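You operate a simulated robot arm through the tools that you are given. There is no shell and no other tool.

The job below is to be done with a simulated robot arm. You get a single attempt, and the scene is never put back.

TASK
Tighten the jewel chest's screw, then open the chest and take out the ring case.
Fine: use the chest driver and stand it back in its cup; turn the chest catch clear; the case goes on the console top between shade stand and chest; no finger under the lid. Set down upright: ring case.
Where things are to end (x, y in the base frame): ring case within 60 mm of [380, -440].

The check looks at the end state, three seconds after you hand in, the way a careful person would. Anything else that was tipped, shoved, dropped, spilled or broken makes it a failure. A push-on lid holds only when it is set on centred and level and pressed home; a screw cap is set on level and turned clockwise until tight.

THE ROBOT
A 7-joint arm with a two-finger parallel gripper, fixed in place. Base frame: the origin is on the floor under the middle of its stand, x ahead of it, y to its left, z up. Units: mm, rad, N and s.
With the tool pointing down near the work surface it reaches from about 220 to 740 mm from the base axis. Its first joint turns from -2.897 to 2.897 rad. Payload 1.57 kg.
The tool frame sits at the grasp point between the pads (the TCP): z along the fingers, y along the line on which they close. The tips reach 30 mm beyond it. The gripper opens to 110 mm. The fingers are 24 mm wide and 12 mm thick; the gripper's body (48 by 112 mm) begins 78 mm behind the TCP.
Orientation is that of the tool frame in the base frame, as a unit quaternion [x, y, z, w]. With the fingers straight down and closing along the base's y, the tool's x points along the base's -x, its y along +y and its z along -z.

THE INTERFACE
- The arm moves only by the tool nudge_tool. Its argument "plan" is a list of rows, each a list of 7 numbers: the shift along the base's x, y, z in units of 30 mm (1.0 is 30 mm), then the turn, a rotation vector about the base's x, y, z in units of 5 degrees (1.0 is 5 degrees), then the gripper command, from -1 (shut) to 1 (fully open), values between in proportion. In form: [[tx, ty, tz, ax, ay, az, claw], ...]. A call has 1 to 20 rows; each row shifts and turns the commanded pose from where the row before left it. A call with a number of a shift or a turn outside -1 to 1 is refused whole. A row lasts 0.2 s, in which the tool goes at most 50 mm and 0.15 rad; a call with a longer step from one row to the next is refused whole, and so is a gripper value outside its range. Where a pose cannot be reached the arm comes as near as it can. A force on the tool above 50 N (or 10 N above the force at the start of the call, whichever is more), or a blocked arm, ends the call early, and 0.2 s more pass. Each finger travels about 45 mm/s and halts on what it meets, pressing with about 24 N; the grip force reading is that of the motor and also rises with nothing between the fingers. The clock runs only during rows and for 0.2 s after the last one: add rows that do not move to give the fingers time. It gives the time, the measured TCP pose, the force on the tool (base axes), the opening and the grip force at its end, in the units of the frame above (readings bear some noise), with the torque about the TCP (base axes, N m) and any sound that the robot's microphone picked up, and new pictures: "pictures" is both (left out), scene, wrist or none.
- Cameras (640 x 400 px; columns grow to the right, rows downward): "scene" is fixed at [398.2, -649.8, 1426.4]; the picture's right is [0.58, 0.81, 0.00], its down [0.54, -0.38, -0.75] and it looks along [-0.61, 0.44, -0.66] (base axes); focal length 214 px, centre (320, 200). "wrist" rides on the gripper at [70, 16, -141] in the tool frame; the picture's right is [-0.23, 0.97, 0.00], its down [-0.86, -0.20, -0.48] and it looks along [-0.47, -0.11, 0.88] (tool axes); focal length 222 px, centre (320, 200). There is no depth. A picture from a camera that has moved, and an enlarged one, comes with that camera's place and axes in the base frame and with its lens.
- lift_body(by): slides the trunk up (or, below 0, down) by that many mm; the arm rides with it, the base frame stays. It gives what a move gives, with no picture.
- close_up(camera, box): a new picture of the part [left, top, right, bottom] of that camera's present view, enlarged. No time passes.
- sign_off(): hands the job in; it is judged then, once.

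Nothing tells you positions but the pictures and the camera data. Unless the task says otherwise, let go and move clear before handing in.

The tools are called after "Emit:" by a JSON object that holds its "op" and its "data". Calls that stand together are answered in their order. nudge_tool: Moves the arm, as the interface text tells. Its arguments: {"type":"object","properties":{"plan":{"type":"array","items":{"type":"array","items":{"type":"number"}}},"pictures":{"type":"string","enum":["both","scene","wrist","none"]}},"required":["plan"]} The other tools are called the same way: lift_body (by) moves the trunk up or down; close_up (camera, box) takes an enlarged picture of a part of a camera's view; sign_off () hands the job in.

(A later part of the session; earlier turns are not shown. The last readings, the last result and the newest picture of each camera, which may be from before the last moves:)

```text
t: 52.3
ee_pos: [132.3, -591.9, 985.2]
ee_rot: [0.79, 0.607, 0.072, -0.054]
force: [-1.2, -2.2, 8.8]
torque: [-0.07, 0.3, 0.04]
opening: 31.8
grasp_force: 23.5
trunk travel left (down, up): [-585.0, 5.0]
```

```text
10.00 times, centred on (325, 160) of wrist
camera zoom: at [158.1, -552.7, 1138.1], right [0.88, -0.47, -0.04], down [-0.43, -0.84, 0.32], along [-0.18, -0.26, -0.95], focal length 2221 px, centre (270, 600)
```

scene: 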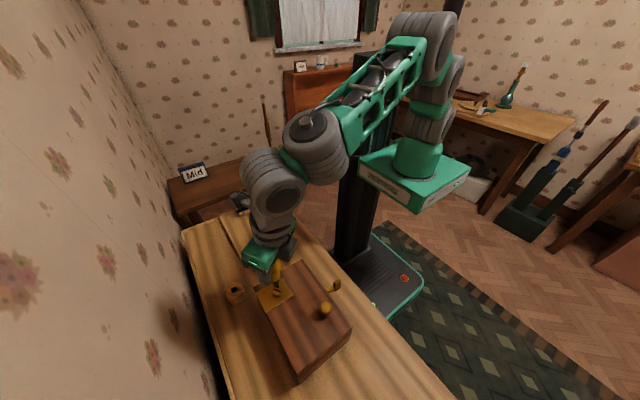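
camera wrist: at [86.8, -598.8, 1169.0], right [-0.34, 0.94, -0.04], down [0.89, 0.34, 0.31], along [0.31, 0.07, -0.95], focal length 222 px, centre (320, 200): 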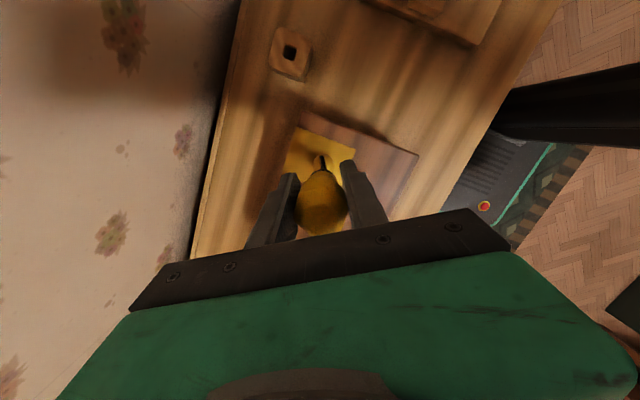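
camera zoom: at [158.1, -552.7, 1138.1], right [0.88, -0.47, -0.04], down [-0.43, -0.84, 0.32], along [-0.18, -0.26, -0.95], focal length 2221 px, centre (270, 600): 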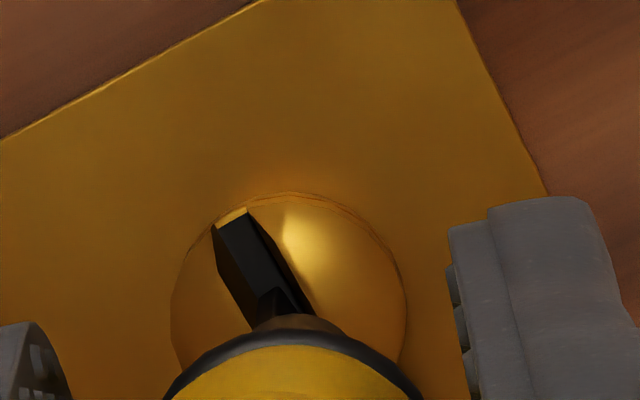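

The handle has settled onto its flats in the fingers (opening 34→32), which explains the lag. I'll keep turning.

Emit:
{"op": "nudge_tool", "data": {"plan": [[0, 0, 0, 0, 0, -0.8, -1], [0, 0, -0.01, 0, 0, -0.8, -1], [0, 0, 0, 0, 0, -0.8, -1], [0, 0, -0.01, 0, 0, -0.8, -1], [0, 0, 0, 0, 0, -0.8, -1], [0, 0, -0.01, 0, 0, -0.8, -1], [0, 0, 0, 0, 0, -0.8, -1], [0, 0, -0.01, 0, 0, -0.8, -1], [0, 0, 0, 0, 0, -0.8, -1], [0, 0, -0.01, 0, 0, -0.8, -1], [0, 0, 0, 0, 0, 0, -1]], "pictures": "none"}}

Emit:
{"op": "close_up", "data": {"camera": "scene", "box": [260, 275, 292, 300]}}

Emit:
{"op": "close_up", "data": {"camera": "wrist", "box": [300, 140, 350, 180]}}

```text
t: 54.7
ee_pos: [132.3, -591.7, 983.0]
ee_rot: [0.95, 0.299, 0.088, -0.027]
force: [8.6, -6.2, 3.2]
torque: [0.08, 0.36, 0.15]
opening: 32.8
grasp_force: 24.3
trunk travel left (down, up): [-585.0, 5.0]
```

```text
16.00 times, centred on (276, 288) of scene
camera zoom: at [398.2, -649.8, 1426.4], right [0.58, 0.81, 0.0], down [0.54, -0.38, -0.75], along [-0.61, 0.44, -0.66], focal length 3432 px, centre (1024, -1200)
```

zoom: 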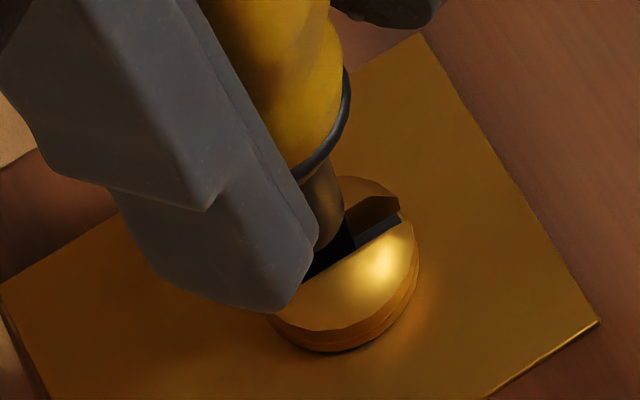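

```text
10.00 times, centred on (325, 160) of wrist
camera zoom: at [177.3, -579.2, 1136.6], right [0.38, -0.93, -0.04], down [-0.87, -0.37, 0.32], along [-0.31, -0.08, -0.95], focal length 2221 px, centre (270, 600)
```

zoom: 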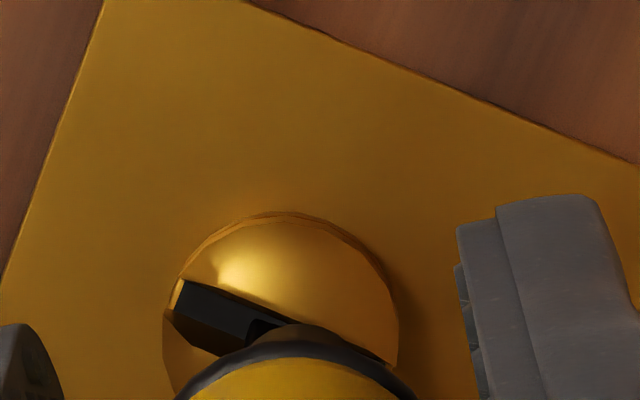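

The slot stopped at about 89° (some 120° turned) and the head now sits flush on the plate while the handle slips in the fingers — it appears tight. I'll turn a little further to confirm with the torque reading.

Emit:
{"op": "nudge_tool", "data": {"plan": [[0, 0, 0, 0, 0, -0.8, -1], [0, 0, 0, 0, 0, -0.8, -1], [0, 0, 0, 0, 0, -0.8, -1]], "pictures": "none"}}

Emit:
{"op": "close_up", "data": {"camera": "scene", "box": [260, 275, 292, 300]}}

Emit:
{"op": "close_up", "data": {"camera": "wrist", "box": [220, 120, 420, 260]}}

```text
t: 55.5
ee_pos: [133.2, -591.8, 981.1]
ee_rot: [0.976, 0.199, 0.09, -0.019]
force: [8.9, -8.9, 3.2]
torque: [0.35, 0.37, 0.69]
opening: 32.2
grasp_force: 24.1
trunk travel left (down, up): [-585.0, 5.0]
```

```text
16.00 times, centred on (276, 288) of scene
camera zoom: at [398.2, -649.8, 1426.4], right [0.58, 0.81, 0.0], down [0.54, -0.38, -0.75], along [-0.61, 0.44, -0.66], focal length 3432 px, centre (1024, -1200)
```

zoom: 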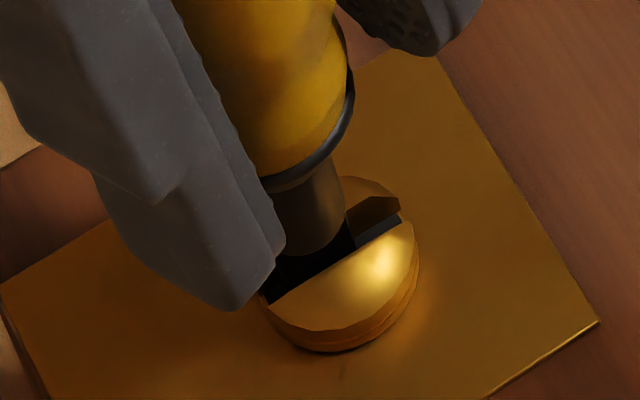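

```text
2.86 times, centred on (320, 190) of wrist
camera zoom: at [178.8, -589.1, 1136.2], right [0.18, -0.98, -0.04], down [-0.93, -0.18, 0.32], along [-0.32, -0.02, -0.95], focal length 635 px, centre (320, 229)
```

zoom: 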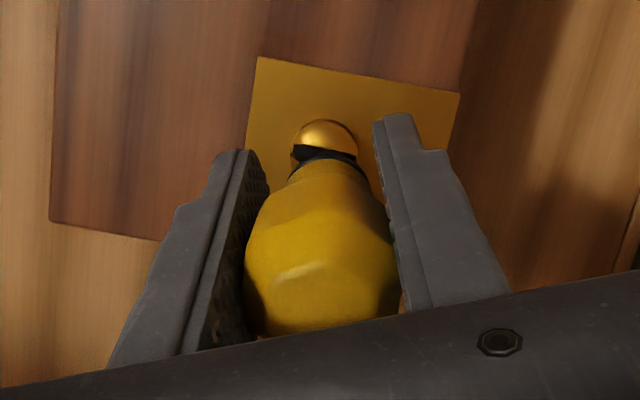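

Torque has risen to 0.69 N·m with the slot standing still: the screw is tight. I'll relax the twist slightly within the slot's play and lift the driver straight out.

Emit:
{"op": "nudge_tool", "data": {"plan": [[0, 0, 0, 0, 0, 0.6, -1], [0, 0, 0, 0, 0, 0.5, -1], [0, 0, 0.2, 0, 0, 0, -1], [0, 0, 0.3, 0, 0, 0, -1], [0, 0, 0.4, 0, 0, 0, -1], [0, 0, 0.5, 0, 0, 0, -1], [0, 0, 0.5, 0, 0, 0, -1], [0, 0, 0, 0, 0, 0, -1]]}}

Emit:
{"op": "close_up", "data": {"camera": "scene", "box": [250, 260, 300, 300]}}

Emit:
{"op": "close_up", "data": {"camera": "wrist", "box": [260, 120, 380, 220]}}

```text
t: 57.3
ee_pos: [131.8, -590.4, 1038.9]
ee_rot: [0.965, 0.246, 0.089, -0.023]
force: [-0.6, -0.1, -1.4]
torque: [0.0, -0.02, -0.02]
opening: 31.9
grasp_force: 24.2
trunk travel left (down, up): [-585.0, 5.0]
camera wrist: at [177.2, -584.1, 1192.8], right [0.27, -0.96, -0.04], down [-0.91, -0.27, 0.31], along [-0.31, -0.05, -0.95], focal length 222 px, centre (320, 200)
```

scene: 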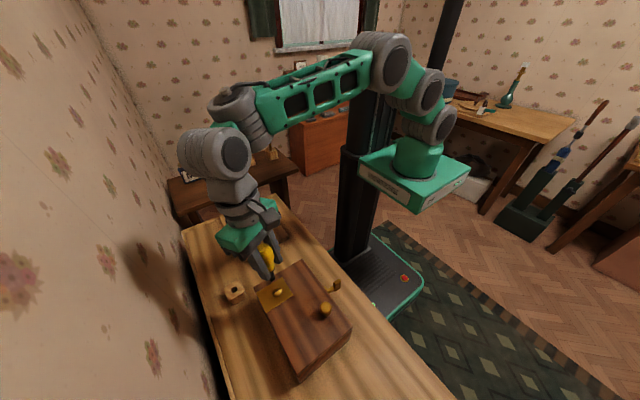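
wrist: 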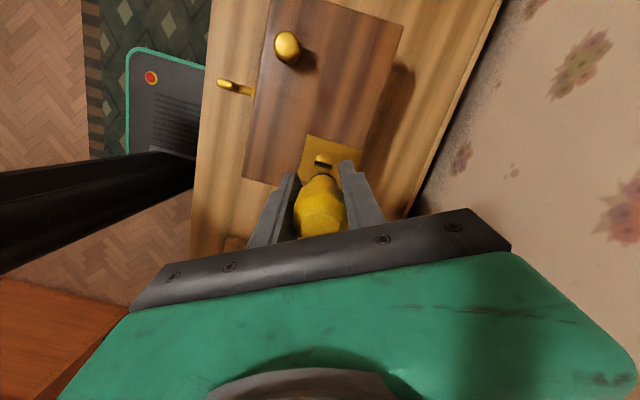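

```text
10.00 times, centred on (275, 280) of scene
camera zoom: at [398.2, -649.8, 1426.4], right [0.58, 0.81, 0.0], down [0.54, -0.38, -0.75], along [-0.61, 0.44, -0.66], focal length 2145 px, centre (770, -600)
```

zoom: 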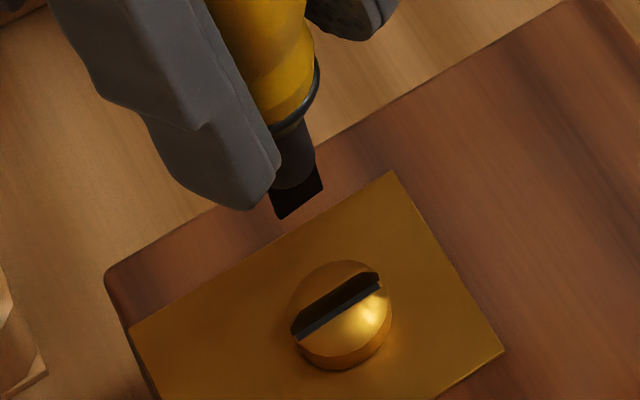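

```text
4.00 times, centred on (320, 170) of wrist
camera zoom: at [177.2, -584.1, 1192.8], right [0.27, -0.96, -0.04], down [-0.91, -0.27, 0.31], along [-0.31, -0.05, -0.95], focal length 888 px, centre (320, 320)
```

zoom: 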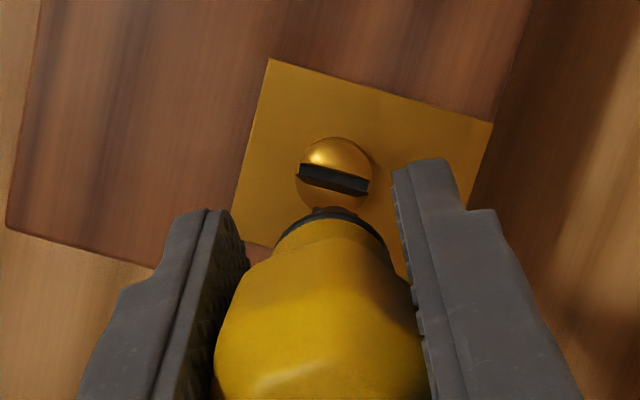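

The screw is done; the driver's tip hangs right under the TCP (about 82 mm below). For the way back I'll turn the wrist a further 60° so that the tilted hand leans toward the robot, which helps the reach to the cup.

Emit:
{"op": "nudge_tool", "data": {"plan": [[0, 0, 0.2, 0, 0, -0.5, -1], [-0.1, -0.05, 0.2, 0, 0, -0.8, -1], [-0.1, -0.05, 0, 0, 0, -0.8, -1], [-0.1, -0.05, 0, 0, 0, -0.8, -1], [-0.1, -0.05, 0, 0, 0, -0.8, -1], [-0.1, -0.05, 0, 0, 0, -0.8, -1], [-0.1, -0.05, 0, 0, 0, -0.8, -1], [-0.1, -0.05, 0, 0, 0, -0.8, -1], [-0.1, -0.05, 0, 0, 0, -0.8, -1], [-0.1, -0.05, 0, 0, 0, -0.8, -1], [-0.1, -0.05, 0, 0, 0, -0.8, -1], [-0.1, -0.05, 0, 0, 0, -0.8, -1], [-0.1, -0.05, 0, 0, 0, -0.8, -1], [-0.1, -0.05, 0, 0, 0, -0.8, -1], [0, 0, 0, 0, 0, 0, -1]]}}

Emit:
{"op": "close_up", "data": {"camera": "wrist", "box": [240, 90, 400, 220]}}

Emit:
{"op": "close_up", "data": {"camera": "scene", "box": [210, 240, 300, 310]}}

```text
t: 60.5
ee_pos: [92.4, -611.4, 1050.7]
ee_rot: [0.97, -0.224, 0.088, 0.019]
force: [0.0, 0.5, -1.0]
torque: [-0.02, 0.0, 0.03]
opening: 31.9
grasp_force: 24.3
trunk travel left (down, up): [-585.0, 5.0]
camera wrist: at [124.2, -643.2, 1204.9], right [-0.63, -0.78, -0.04], down [-0.75, 0.59, 0.32], along [-0.22, 0.23, -0.95], focal length 222 px, centre (320, 200)
```

scene: 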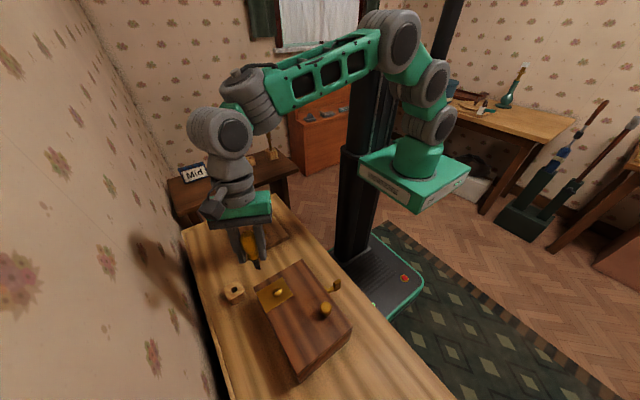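
wrist: 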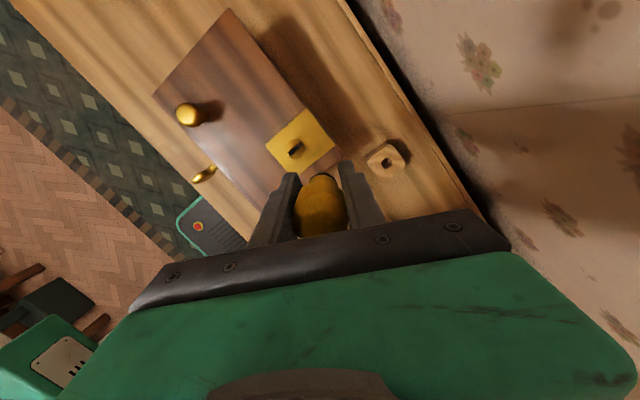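

```text
3.08 times, centred on (320, 155) of wrist
camera zoom: at [124.2, -643.2, 1204.9], right [-0.63, -0.78, -0.04], down [-0.75, 0.59, 0.32], along [-0.22, 0.23, -0.95], focal length 684 px, centre (320, 338)
```

zoom: 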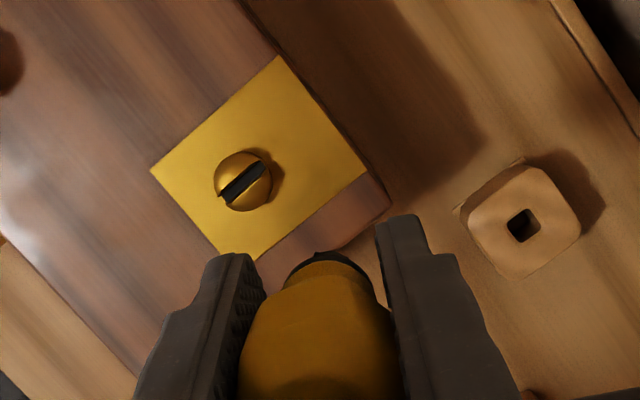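

```text
5.71 times, centred on (255, 275) of scene
camera zoom: at [398.2, -649.8, 1426.4], right [0.58, 0.81, 0.0], down [0.54, -0.38, -0.75], along [-0.61, 0.44, -0.66], focal length 1226 px, centre (691, -229)
```

zoom: 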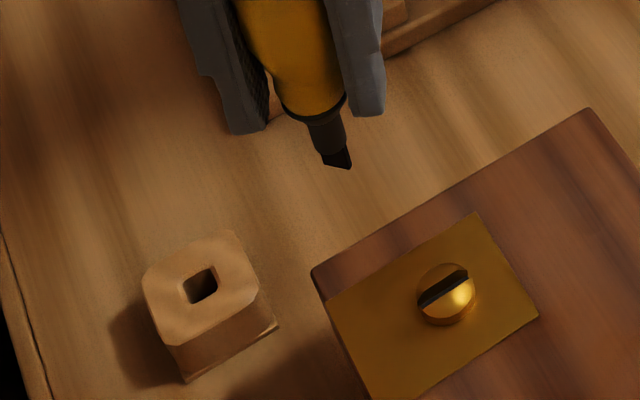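

The cup's hole is at about (19, -680, 829) and the driver hangs practically vertical. I'll move over the cup and descend until the tip is just above it.

Emit:
{"op": "nudge_tool", "data": {"plan": [[-0.3, -0.29, 0, 0, 0, 0, -1], [-0.3, -0.29, 0, 0, 0, 0, -1], [-0.3, -0.29, 0, 0, 0, 0, -1], [-0.3, -0.29, -0.3, 0, 0, 0, -1], [-0.3, -0.29, -0.4, 0, 0, 0, -1], [-0.3, -0.29, -0.4, 0, 0, 0, -1], [-0.3, -0.29, -0.4, 0, 0, 0, -1], [-0.32, -0.29, -0.4, 0, 0, 0, -1], [0, 0, -0.5, 0, 0, 0, -1], [0, 0, -0.5, 0, 0, 0, -1], [0, 0, -0.5, 0, 0, 0, -1], [0, 0, 0, 0, 0, 0, -1]]}}

Emit:
{"op": "close_up", "data": {"camera": "wrist", "box": [270, 110, 380, 190]}}

Emit:
{"op": "close_up", "data": {"camera": "scene", "box": [205, 255, 265, 310]}}

```text
t: 63.1
ee_pos: [21.1, -679.7, 948.8]
ee_rot: [0.97, -0.223, 0.089, 0.021]
force: [-0.1, -0.8, -1.4]
torque: [0.01, 0.03, -0.01]
opening: 32.0
grasp_force: 23.9
trunk travel left (down, up): [-585.0, 5.0]
camera wrist: at [52.1, -712.8, 1102.8], right [-0.63, -0.78, -0.04], down [-0.75, 0.59, 0.31], along [-0.22, 0.23, -0.95], focal length 222 px, centre (320, 200)
```

scene: 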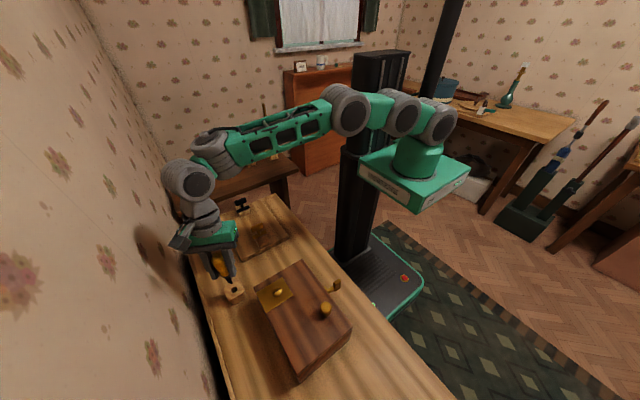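
wrist: 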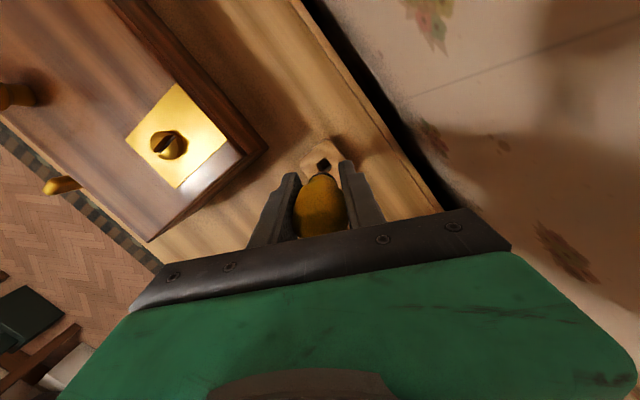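

```text
5.00 times, centred on (325, 150) of wrist
camera zoom: at [52.1, -712.8, 1102.8], right [-0.63, -0.78, -0.04], down [-0.75, 0.59, 0.31], along [-0.22, 0.23, -0.95], focal length 1111 px, centre (295, 450)
```

zoom: 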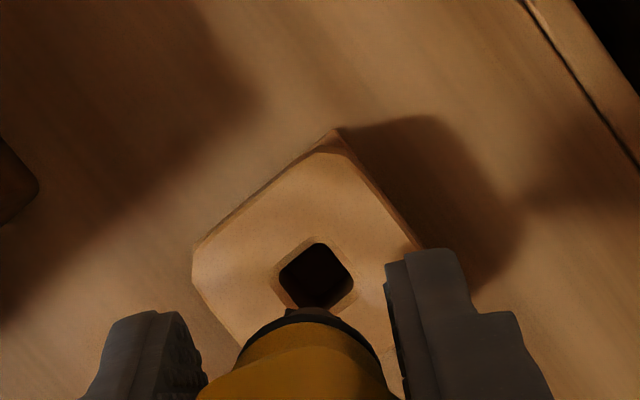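

```text
7.27 times, centred on (235, 282) of scene
camera zoom: at [398.2, -649.8, 1426.4], right [0.58, 0.81, 0.0], down [0.54, -0.38, -0.75], along [-0.61, 0.44, -0.66], focal length 1560 px, centre (938, -400)
```

zoom: 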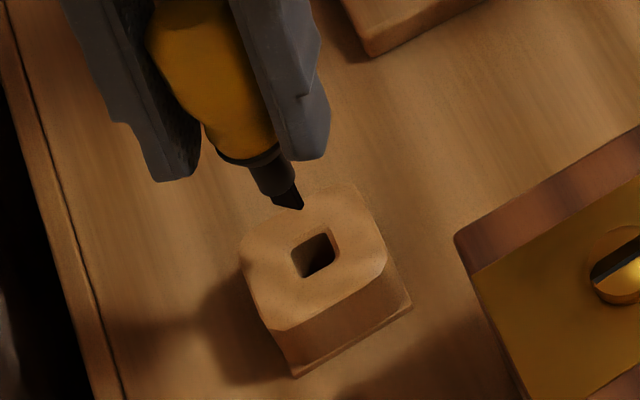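

Emit:
{"op": "close_up", "data": {"camera": "wrist", "box": [310, 155, 345, 180]}}

Emit:
{"op": "close_up", "data": {"camera": "scene", "box": [220, 272, 250, 295]}}

```text
16.00 times, centred on (328, 168) of wrist
camera zoom: at [52.1, -712.8, 1102.8], right [-0.63, -0.78, -0.04], down [-0.75, 0.59, 0.31], along [-0.22, 0.23, -0.95], focal length 3554 px, centre (200, 720)
```

zoom: 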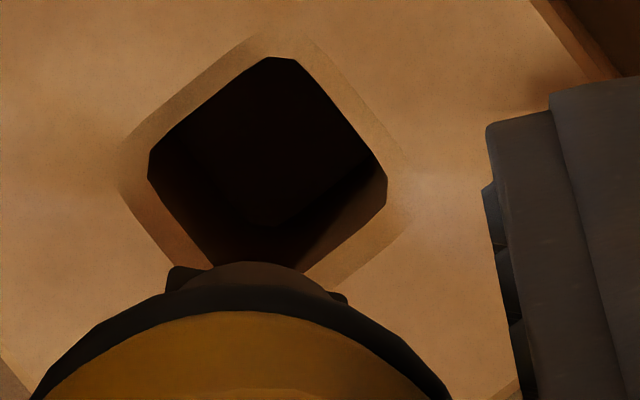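

```text
16.00 times, centred on (235, 284) of scene
camera zoom: at [398.2, -649.8, 1426.4], right [0.58, 0.81, 0.0], down [0.54, -0.38, -0.75], along [-0.61, 0.44, -0.66], focal length 3432 px, centre (1680, -1136)
```

zoom: 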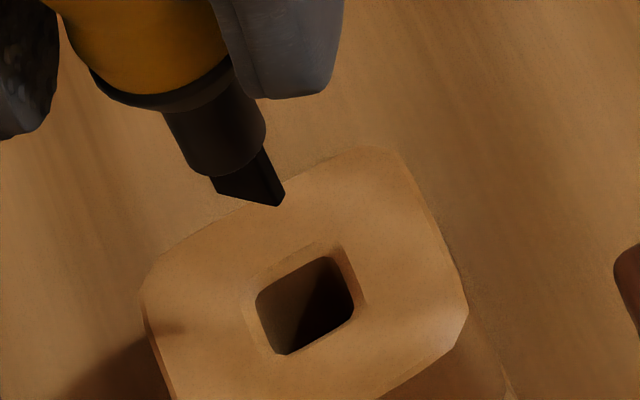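

The triangulated tip is about 2 mm short of the hole's centre. I'll shift by (+2, -1.2) mm and lower to just above the cup, then check again.

Emit:
{"op": "nudge_tool", "data": {"plan": [[0.067, -0.04, 0, 0, 0, 0, -1], [0, 0, -0.3, 0, 0, 0, -1], [0, 0, -0.3, 0, 0, 0, -1], [0, 0, -0.3, 0, 0, 0, -1], [0, 0, 0, 0, 0, 0, -1]], "pictures": "none"}}

Emit:
{"op": "close_up", "data": {"camera": "wrist", "box": [310, 155, 345, 180]}}

Emit:
{"op": "close_up", "data": {"camera": "scene", "box": [220, 272, 250, 295]}}

```text
t: 64.3
ee_pos: [22.1, -679.6, 921.8]
ee_rot: [0.971, -0.223, 0.089, 0.021]
force: [0.5, 0.8, -1.0]
torque: [0.03, 0.0, 0.0]
opening: 32.0
grasp_force: 24.0
trunk travel left (down, up): [-585.0, 5.0]
```

```text
16.00 times, centred on (328, 168) of wrist
camera zoom: at [53.3, -713.1, 1075.6], right [-0.63, -0.78, -0.04], down [-0.75, 0.59, 0.31], along [-0.22, 0.23, -0.95], focal length 3554 px, centre (200, 720)
```

zoom: 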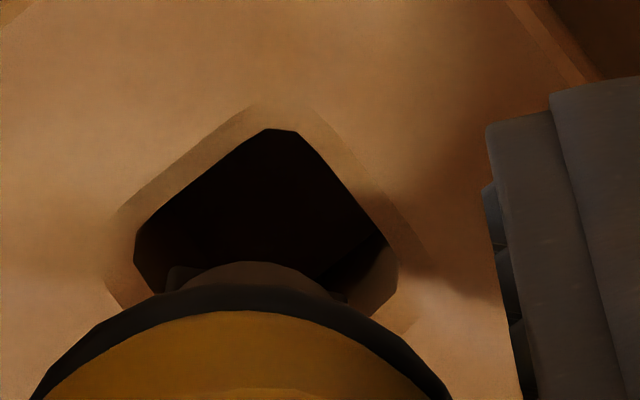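

```text
16.00 times, centred on (235, 284) of scene
camera zoom: at [398.2, -649.8, 1426.4], right [0.58, 0.81, 0.0], down [0.54, -0.38, -0.75], along [-0.61, 0.44, -0.66], focal length 3432 px, centre (1680, -1136)
```

zoom: 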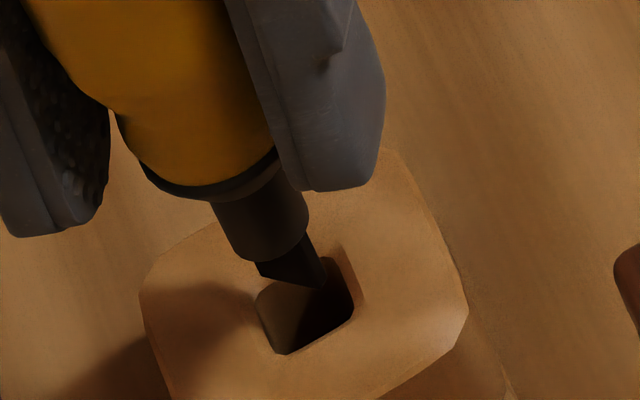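

Aligned. I'll lower the driver into the cup.

Emit:
{"op": "nudge_tool", "data": {"plan": [[0, 0, -0.2, 0, 0, 0, -1], [0, 0, -0.2, 0, 0, 0, -1], [0, 0, -0.2, 0, 0, 0, -1], [0, 0, -0.2, 0, 0, 0, -1], [0, 0, 0, 0, 0, 0, -1]], "pictures": "none"}}

Emit:
{"op": "close_up", "data": {"camera": "wrist", "box": [270, 110, 380, 190]}}

Emit:
{"op": "close_up", "data": {"camera": "scene", "box": [210, 260, 260, 305]}}

```text
t: 65.5
ee_pos: [22.4, -682.4, 897.8]
ee_rot: [0.97, -0.223, 0.089, 0.02]
force: [-0.2, -0.1, -1.2]
torque: [0.01, 0.0, 0.01]
opening: 31.6
grasp_force: 23.5
trunk travel left (down, up): [-585.0, 5.0]
```

```text
5.00 times, centred on (325, 150) of wrist
camera zoom: at [53.3, -714.3, 1051.9], right [-0.63, -0.78, -0.04], down [-0.75, 0.59, 0.31], along [-0.22, 0.23, -0.95], focal length 1111 px, centre (295, 450)
```

zoom: 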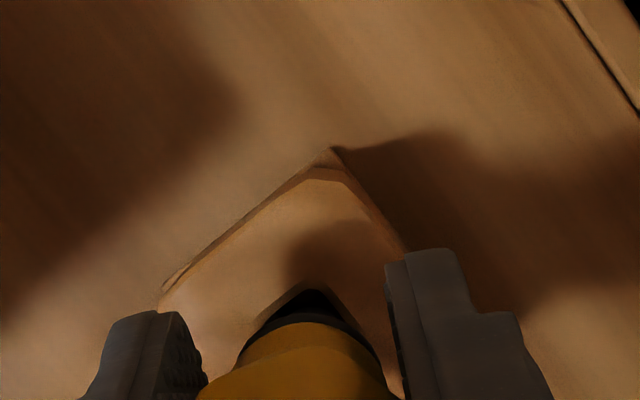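

```text
8.89 times, centred on (235, 282) of scene
camera zoom: at [398.2, -649.8, 1426.4], right [0.58, 0.81, 0.0], down [0.54, -0.38, -0.75], along [-0.61, 0.44, -0.66], focal length 1906 px, centre (1076, -533)
```

zoom: 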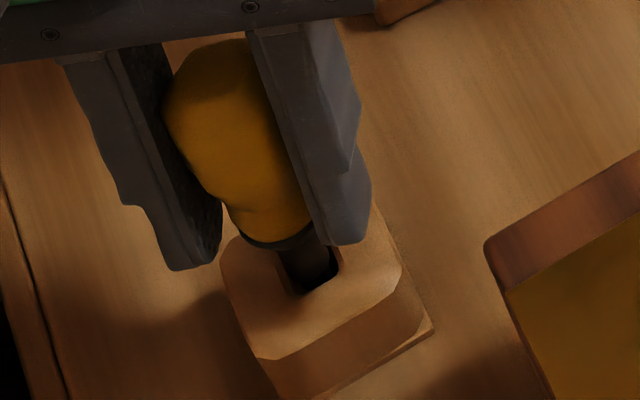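

Emit:
{"op": "nudge_tool", "data": {"plan": [[0, 0, -0.12, 0, 0, 0, -1], [0, 0, -0.12, 0, 0, 0, -1], [0, 0, -0.12, 0, 0, 0, -1], [0, 0, -0.1, 0, 0, 0, -1], [0, 0, 0, 0, 0, 0, -1]], "pictures": "none"}}

Emit:
{"op": "close_up", "data": {"camera": "scene", "box": [210, 260, 260, 305]}}

```text
t: 66.7
ee_pos: [23.2, -680.5, 884.4]
ee_rot: [0.97, -0.223, 0.09, 0.021]
force: [1.1, -0.9, 0.0]
torque: [0.05, -0.04, 0.01]
opening: 31.6
grasp_force: 23.8
trunk travel left (down, up): [-585.0, 5.0]
```

```text
8.89 times, centred on (235, 282) of scene
camera zoom: at [398.2, -649.8, 1426.4], right [0.58, 0.81, 0.0], down [0.54, -0.38, -0.75], along [-0.61, 0.44, -0.66], focal length 1906 px, centre (1076, -533)
```

zoom: 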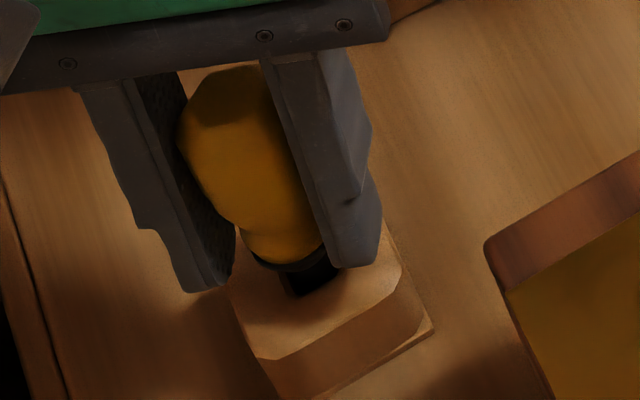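

Emit:
{"op": "nudge_tool", "data": {"plan": [[0, 0, -0.06, 0, 0, 0, -1], [0, 0, -0.06, 0, 0, 0, -1], [0, 0, -0.06, 0, 0, 0, -1], [0, 0, 0, 0, 0, 0, -1]], "pictures": "none"}}

Emit:
{"op": "close_up", "data": {"camera": "scene", "box": [210, 260, 260, 305]}}

```text
t: 67.7
ee_pos: [21.7, -681.1, 880.4]
ee_rot: [0.971, -0.222, 0.089, 0.024]
force: [2.4, 2.8, 19.5]
torque: [0.14, 0.02, -0.03]
opening: 32.0
grasp_force: 23.7
trunk travel left (down, up): [-585.0, 5.0]
```

```text
8.89 times, centred on (235, 282) of scene
camera zoom: at [398.2, -649.8, 1426.4], right [0.58, 0.81, 0.0], down [0.54, -0.38, -0.75], along [-0.61, 0.44, -0.66], focal length 1906 px, centre (1076, -533)
```

zoom: 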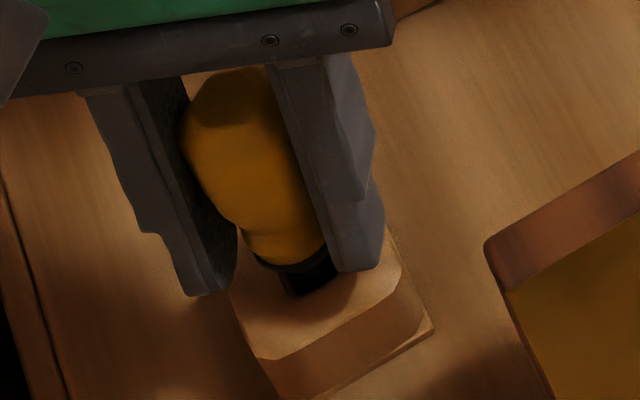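

The driver is seated at the cup's bottom. I'll relieve the push, open the fingers and check that it stands.

Emit:
{"op": "nudge_tool", "data": {"plan": [[0, 0, 0.05, 0, 0, 0, -1], [0, 0, 0, 0, 0, 0, -0.6], [0, 0, 0, 0, 0, 0, -0.2], [0, 0, 0, 0, 0, 0, 0.2], [0, 0, 0, 0, 0, 0, 0.2], [0, 0, 0, 0, 0, 0, 0.2], [0, 0, 0.4, 0, 0, 0, 0.2], [0, 0, 0.6, 0, 0, 0, 0.2], [0, 0, 0.8, 0, 0, 0, 0.2], [0, 0, 0.8, 0, 0, 0, 0.2]]}}

Emit:
{"op": "close_up", "data": {"camera": "scene", "box": [200, 240, 290, 310]}}

Emit:
{"op": "close_up", "data": {"camera": "wrist", "box": [240, 90, 400, 220]}}

```text
t: 69.9
ee_pos: [22.5, -681.4, 959.1]
ee_rot: [0.971, -0.223, 0.089, 0.021]
force: [-0.7, 0.5, 0.9]
torque: [-0.01, -0.02, 0.02]
opening: 66.2
grasp_force: 0.1
trunk travel left (down, up): [-585.0, 5.0]
camera wrist: at [53.9, -713.3, 1112.7], right [-0.63, -0.78, -0.04], down [-0.75, 0.58, 0.31], along [-0.22, 0.23, -0.95], focal length 222 px, centre (320, 200)
```

scene: 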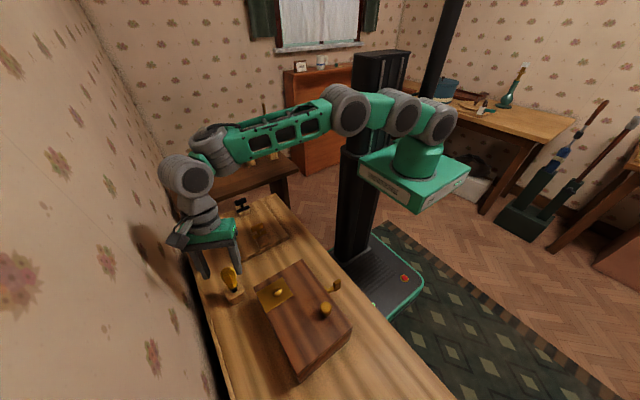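
wrist: 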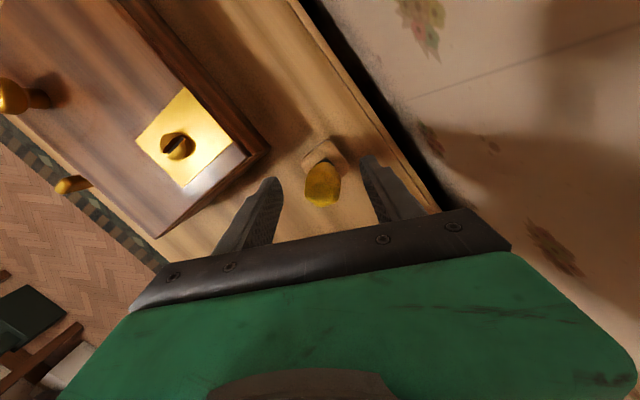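

```text
5.71 times, centred on (245, 275) of scene
camera zoom: at [398.2, -649.8, 1426.4], right [0.58, 0.81, 0.0], down [0.54, -0.38, -0.75], along [-0.61, 0.44, -0.66], focal length 1226 px, centre (749, -229)
```

zoom: 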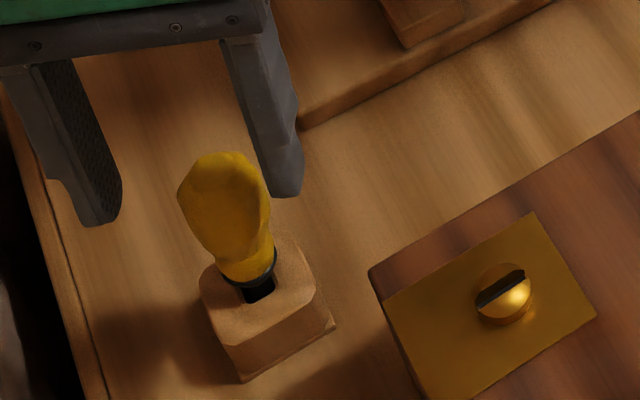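

```text
3.08 times, centred on (320, 155) of wrist
camera zoom: at [53.9, -713.3, 1112.7], right [-0.63, -0.78, -0.04], down [-0.75, 0.58, 0.31], along [-0.22, 0.23, -0.95], focal length 684 px, centre (320, 338)
```

zoom: 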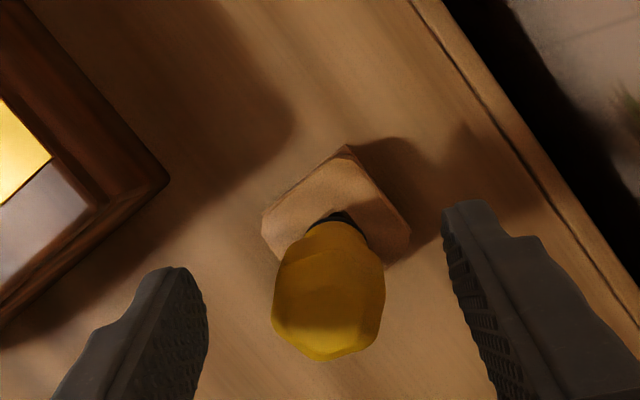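

The driver stands in its cup again. Next I'll rise, straighten the tool, and bring it over the front of the chest with the camera on the robot's side.

Emit:
{"op": "nudge_tool", "data": {"plan": [[0, 0.1, 0.6, 0.232, 0.471, 0, 0.2], [0, 0.1, 0.6, 0.232, 0.471, 0, 0.2], [0, 0.1, 0.6, 0.232, 0.471, 0, 0.2], [0, 0.1, 0.6, 0.232, 0.471, 0, 0.2], [0.35, 0.5, 0.1, 0, 0, 1, 0.2], [0.35, 0.5, 0.1, 0, 0, 1, 0.2], [0.35, 0.5, 0, 0, 0, 1, 0.2], [0.35, 0.5, 0, 0, 0, 1, 0.2], [0.35, 0.5, 0, 0, 0, 1, 0.2], [0.35, 0.5, 0, 0, 0, 1, 0.2], [0.35, 0.5, 0, 0, 0, 1, 0.2], [0.35, 0.5, 0, 0, 0, 1, 0.2], [0.35, 0.5, 0, 0, 0, 1, 0.2], [0.35, 0.5, 0, 0, 0, 1, 0.2], [0.35, 0.5, 0, 0, 0, 1, 0.2], [0.35, 0.5, 0, 0, 0, 1, 0.2], [0.35, 0.5, 0, 0, 0, 1, 0.2], [0.35, 0.5, 0, 0, 0, 1, 0.2], [0.35, 0.5, 0, 0, 0, 1, 0.2], [0.35, 0.5, 0, 0, 0, 1, 0.2]], "pictures": "scene"}}

```text
t: 74.1
ee_pos: [191.4, -427.5, 1036.4]
ee_rot: [0.89, 0.456, 0.001, 0.001]
force: [-0.2, 0.2, -0.2]
torque: [-0.03, 0.03, -0.03]
opening: 65.7
grasp_force: 0.1
trunk travel left (down, up): [-585.0, 5.0]
```

scene: 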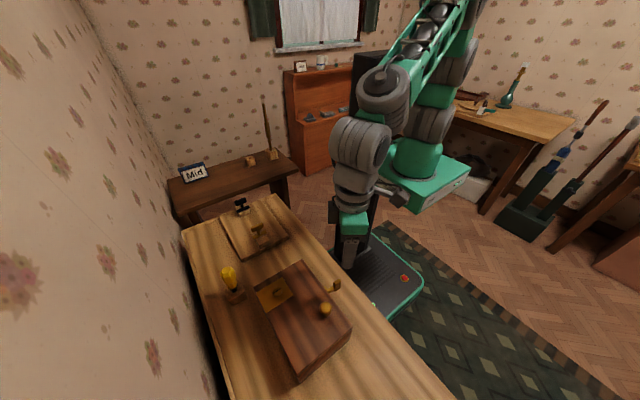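

Emit:
{"op": "nudge_tool", "data": {"plan": [[0, 0, 0, 0, 0, 1, 0.2], [0, 0, 0, 0, 0, 1, 0.2], [0, 0, 0, 0, 0, 1, 0.2], [0, 0, 0, 0, 0, 1, 0.2], [0, 0, 0, 0, 0, 1, 0.0], [0, 0, 0, 0, 0, 1, -0.5], [0, 0, 0, 0, 0, 1, -1], [0, 0, 0, 0, 0, 0.14, -1], [0, 0, 0, 0, 0, 0, -1], [0, 0, 0, 0, 0, 0, -1]]}}

Emit:
{"op": "close_up", "data": {"camera": "scene", "box": [310, 265, 360, 300]}}

Emit:
{"op": "close_up", "data": {"camera": "wrist", "box": [240, 60, 400, 180]}}

```text
t: 76.3
ee_pos: [190.4, -428.4, 1037.8]
ee_rot: [0.708, 0.706, 0.0, 0.0]
force: [0.2, -0.4, 0.0]
torque: [0.03, 0.02, 0.01]
opening: 0.0
grasp_force: 20.9
trunk travel left (down, up): [-585.0, 5.0]
camera wrist: at [206.3, -358.9, 1180.1], right [0.97, -0.23, 0.0], down [-0.2, -0.85, 0.48], along [-0.11, -0.47, -0.88], focal length 222 px, centre (320, 200)
```

scene: 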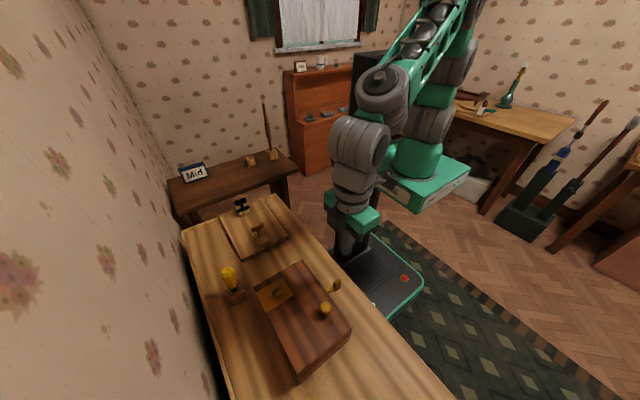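
wrist: 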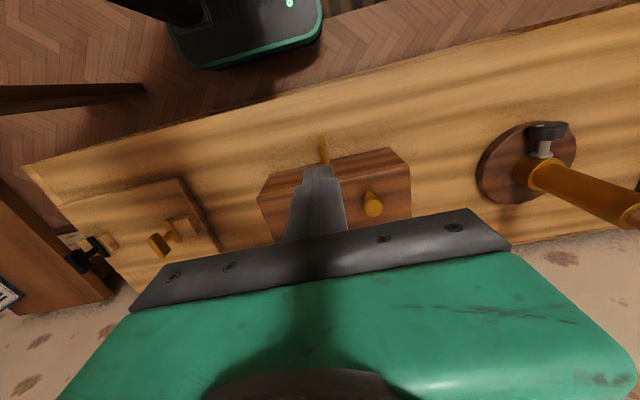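

```text
11.43 times, centred on (335, 282) of scene
camera zoom: at [398.2, -649.8, 1426.4], right [0.58, 0.81, 0.0], down [0.54, -0.38, -0.75], along [-0.61, 0.44, -0.66], focal length 2451 px, centre (149, -743)
```

zoom: 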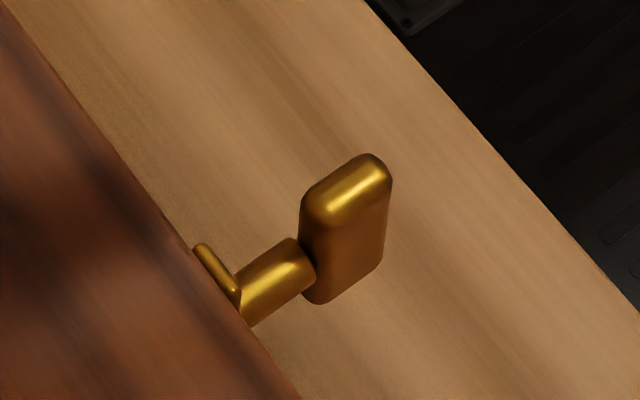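

```text
3.33 times, centred on (320, 120) of wrist
camera zoom: at [206.3, -358.9, 1180.1], right [0.97, -0.23, 0.0], down [-0.2, -0.85, 0.48], along [-0.11, -0.47, -0.88], focal length 740 px, centre (320, 467)
```

zoom: 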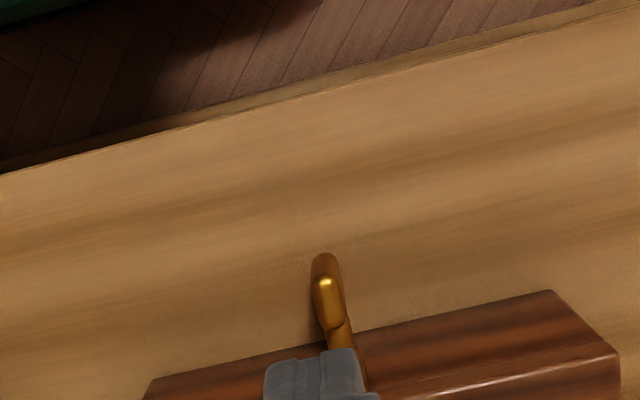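

The tab of the catch is about 42 mm tall, 24 mm wide, 8 mm thick, centred near (190, -445, 863), its bar standing upright over the lid edge. I'll use the closed fingers: tip the tab toward +x from its left side near the top, then press its end down to lay the bar horizontal.

Emit:
{"op": "nudge_tool", "data": {"plan": [[-0.5, -0.28, -0.3, 0, 0, 0, -1], [-0.5, -0.28, -0.3, 0, 0, 0, -1], [0, 0, -0.8, 0, 0, 0, -1], [0, 0, -0.8, 0, 0, 0, -1], [0, 0, -0.8, 0, 0, 0, -1], [0, 0, -0.8, 0, 0, 0, -1], [0, 0, -0.3, 0, 0, 0, -1], [0, 0, 0, 0, 0, 0, -1]]}}

Emit:
{"op": "close_up", "data": {"camera": "scene", "box": [300, 240, 370, 300]}}

Emit:
{"op": "close_up", "data": {"camera": "wrist", "box": [260, 110, 400, 200]}}

```text
t: 78.1
ee_pos: [160.6, -445.5, 913.7]
ee_rot: [0.708, 0.706, 0.0, 0.001]
force: [0.8, 1.2, -0.2]
torque: [-0.02, -0.04, 0.0]
opening: 0.0
grasp_force: 21.1
trunk travel left (down, up): [-585.0, 5.0]
camera wrist: at [177.3, -375.4, 1056.7], right [0.97, -0.23, 0.0], down [-0.2, -0.85, 0.48], along [-0.11, -0.47, -0.88], focal length 222 px, centre (320, 200)
```

scene: 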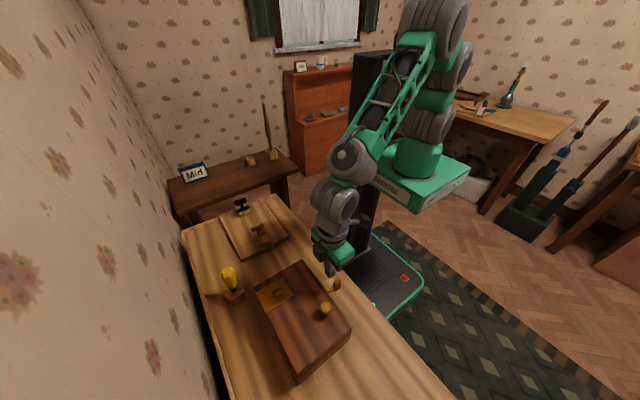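
wrist: 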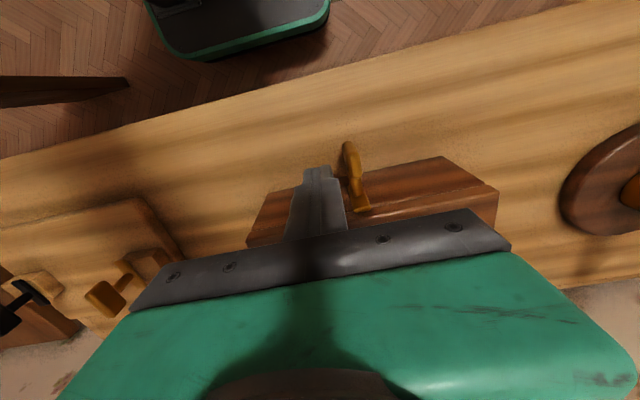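

```text
6.67 times, centred on (335, 270) of scene
camera zoom: at [398.2, -649.8, 1426.4], right [0.58, 0.81, 0.0], down [0.54, -0.38, -0.75], along [-0.61, 0.44, -0.66], focal length 1430 px, centre (220, -267)
```

zoom: 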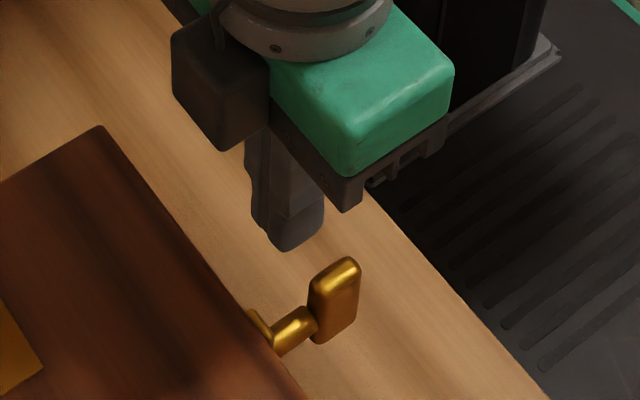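

```text
4.44 times, centred on (330, 155) of wrist
camera zoom: at [177.3, -375.4, 1056.7], right [0.97, -0.23, 0.0], down [-0.2, -0.85, 0.48], along [-0.11, -0.47, -0.88], focal length 987 px, centre (276, 400)
```

zoom: 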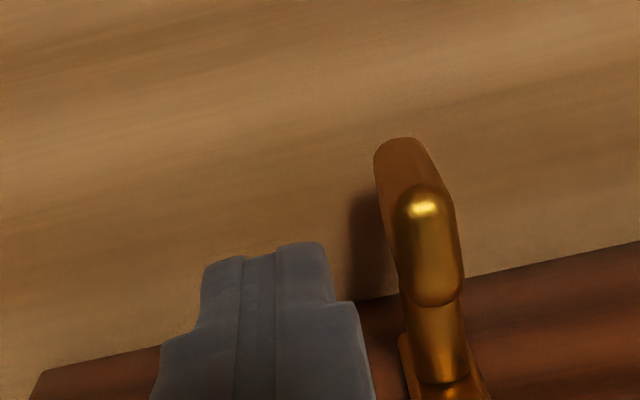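

Emit:
{"op": "nudge_tool", "data": {"plan": [[0, 0, -0.15, 0, 0, 0, -1], [0.15, 0, 0, 0, 0, 0, -1], [0.15, 0, 0, 0, 0, 0, -1], [0.15, 0, 0, 0, 0, 0, -1], [0.1, 0, 0, 0, 0, 0, -1], [0, 0, 0, 0, 0, 0, -1]], "pictures": "none"}}

Emit:
{"op": "close_up", "data": {"camera": "scene", "box": [300, 250, 370, 310]}}

Emit:
{"op": "close_up", "data": {"camera": "wrist", "box": [260, 110, 400, 200]}}

```text
t: 79.5
ee_pos: [176.5, -445.2, 910.1]
ee_rot: [0.708, 0.706, 0.0, 0.001]
force: [-2.5, 0.8, 5.1]
torque: [0.07, 0.07, 0.03]
opening: 0.0
grasp_force: 21.5
trunk travel left (down, up): [-585.0, 5.0]
```

```text
6.67 times, centred on (335, 280) of scene
camera zoom: at [398.2, -649.8, 1426.4], right [0.58, 0.81, 0.0], down [0.54, -0.38, -0.75], along [-0.61, 0.44, -0.66], focal length 1430 px, centre (220, -333)
```

zoom: 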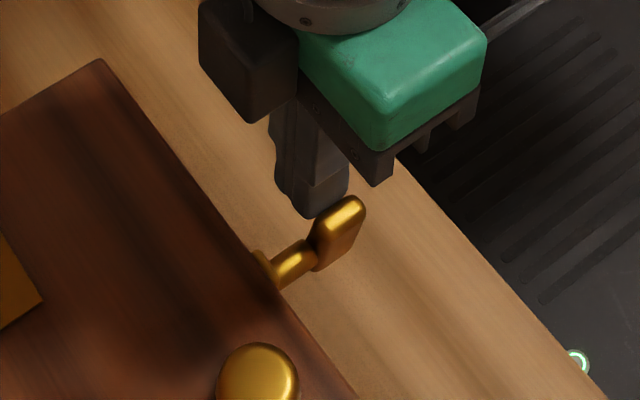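

```text
4.44 times, centred on (330, 155) of wrist
camera zoom: at [192.9, -374.8, 1052.5], right [0.97, -0.23, 0.0], down [-0.2, -0.85, 0.48], along [-0.11, -0.47, -0.88], focal length 987 px, centre (276, 400)
```

zoom: 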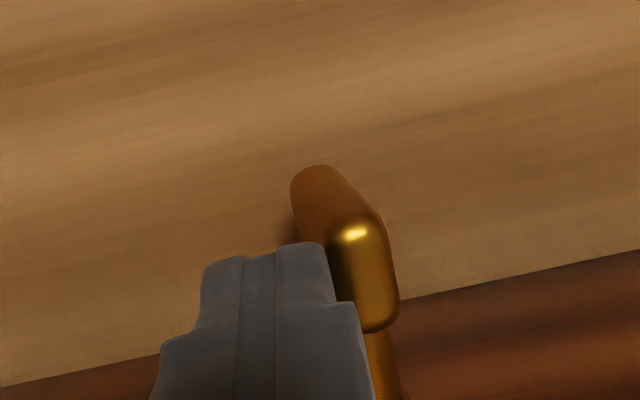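

The tab tilts readily with only a few newtons. I'll continue pushing in +x.

Emit:
{"op": "nudge_tool", "data": {"plan": [[0.12, 0, 0, 0, 0, 0, -1], [0.12, 0, 0, 0, 0, 0, -1], [0.1, 0, 0, 0, 0, 0, -1], [0, 0, 0, 0, 0, 0, -1]], "pictures": "none"}}

Emit:
{"op": "close_up", "data": {"camera": "scene", "box": [300, 250, 370, 310]}}

Emit:
{"op": "close_up", "data": {"camera": "wrist", "box": [260, 110, 400, 200]}}

```text
t: 80.5
ee_pos: [185.2, -445.3, 909.4]
ee_rot: [0.709, 0.705, 0.0, 0.0]
force: [-2.0, 0.7, 0.5]
torque: [0.01, 0.07, 0.01]
opening: 0.0
grasp_force: 21.5
trunk travel left (down, up): [-585.0, 5.0]
```

```text
6.67 times, centred on (335, 280) of scene
camera zoom: at [398.2, -649.8, 1426.4], right [0.58, 0.81, 0.0], down [0.54, -0.38, -0.75], along [-0.61, 0.44, -0.66], focal length 1430 px, centre (220, -333)
```

zoom: 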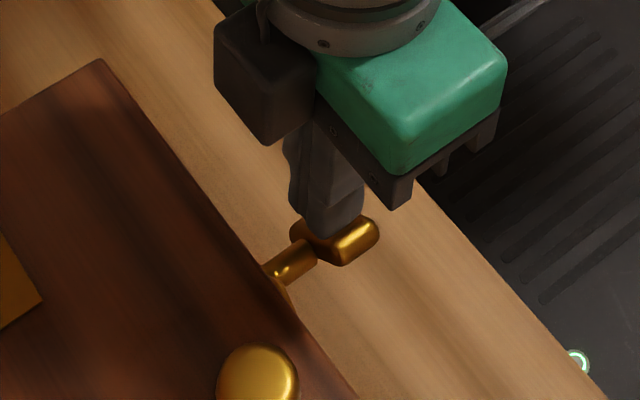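

```text
4.44 times, centred on (330, 155) of wrist
camera zoom: at [203.0, -375.6, 1053.1], right [0.97, -0.23, 0.0], down [-0.2, -0.85, 0.48], along [-0.11, -0.47, -0.88], focal length 987 px, centre (276, 400)
```

zoom: 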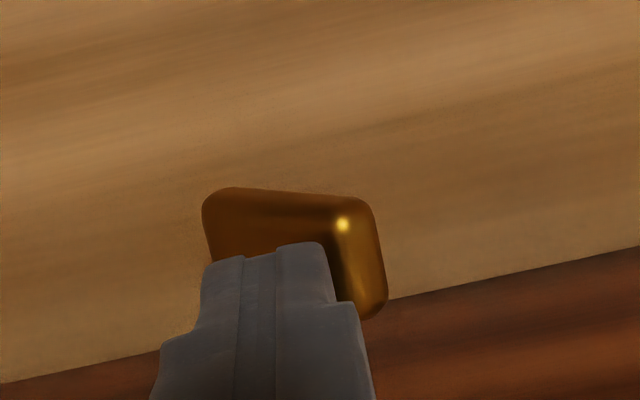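

Now about 50° tilted. I'll lift, move over the raised end and press it down.

Emit:
{"op": "nudge_tool", "data": {"plan": [[0, 0, 0.5, 0, 0, 0, -1], [0.4, 0, 0, 0, 0, 0, -1], [0.35, 0, 0, 0, 0, 0, -1], [0, 0, -0.3, 0, 0, 0, -1], [0, 0, -0.2, 0, 0, 0, -1], [0, 0, -0.15, 0, 0, 0, -1], [0, 0, -0.1, 0, 0, 0, -1], [0, 0, 0, 0, 0, 0, -1]], "pictures": "none"}}

Emit:
{"op": "close_up", "data": {"camera": "scene", "box": [300, 250, 370, 310]}}

Emit:
{"op": "close_up", "data": {"camera": "wrist", "box": [240, 110, 380, 200]}}

```text
t: 82.3
ee_pos: [208.9, -445.2, 902.1]
ee_rot: [0.709, 0.705, 0.0, -0.001]
force: [-1.0, 0.4, 0.4]
torque: [-0.04, -0.02, 0.02]
opening: 0.0
grasp_force: 21.4
trunk travel left (down, up): [-585.0, 5.0]
```

```text
6.67 times, centred on (335, 280) of scene
camera zoom: at [398.2, -649.8, 1426.4], right [0.58, 0.81, 0.0], down [0.54, -0.38, -0.75], along [-0.61, 0.44, -0.66], focal length 1430 px, centre (220, -333)
```

zoom: 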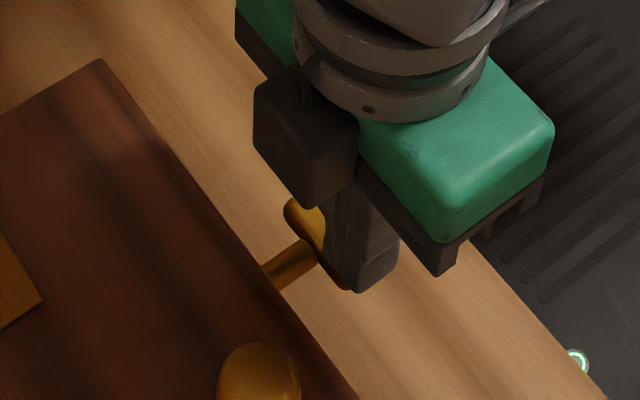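

```text
4.44 times, centred on (310, 155) of wrist
camera zoom: at [225.4, -375.2, 1044.6], right [0.97, -0.23, 0.0], down [-0.2, -0.85, 0.48], along [-0.11, -0.46, -0.88], focal length 987 px, centre (364, 400)
```

zoom: 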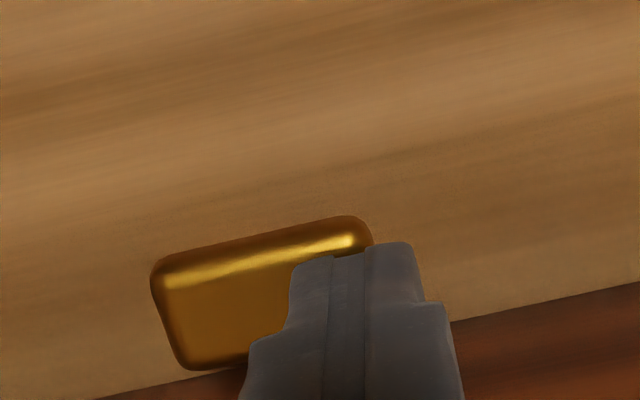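

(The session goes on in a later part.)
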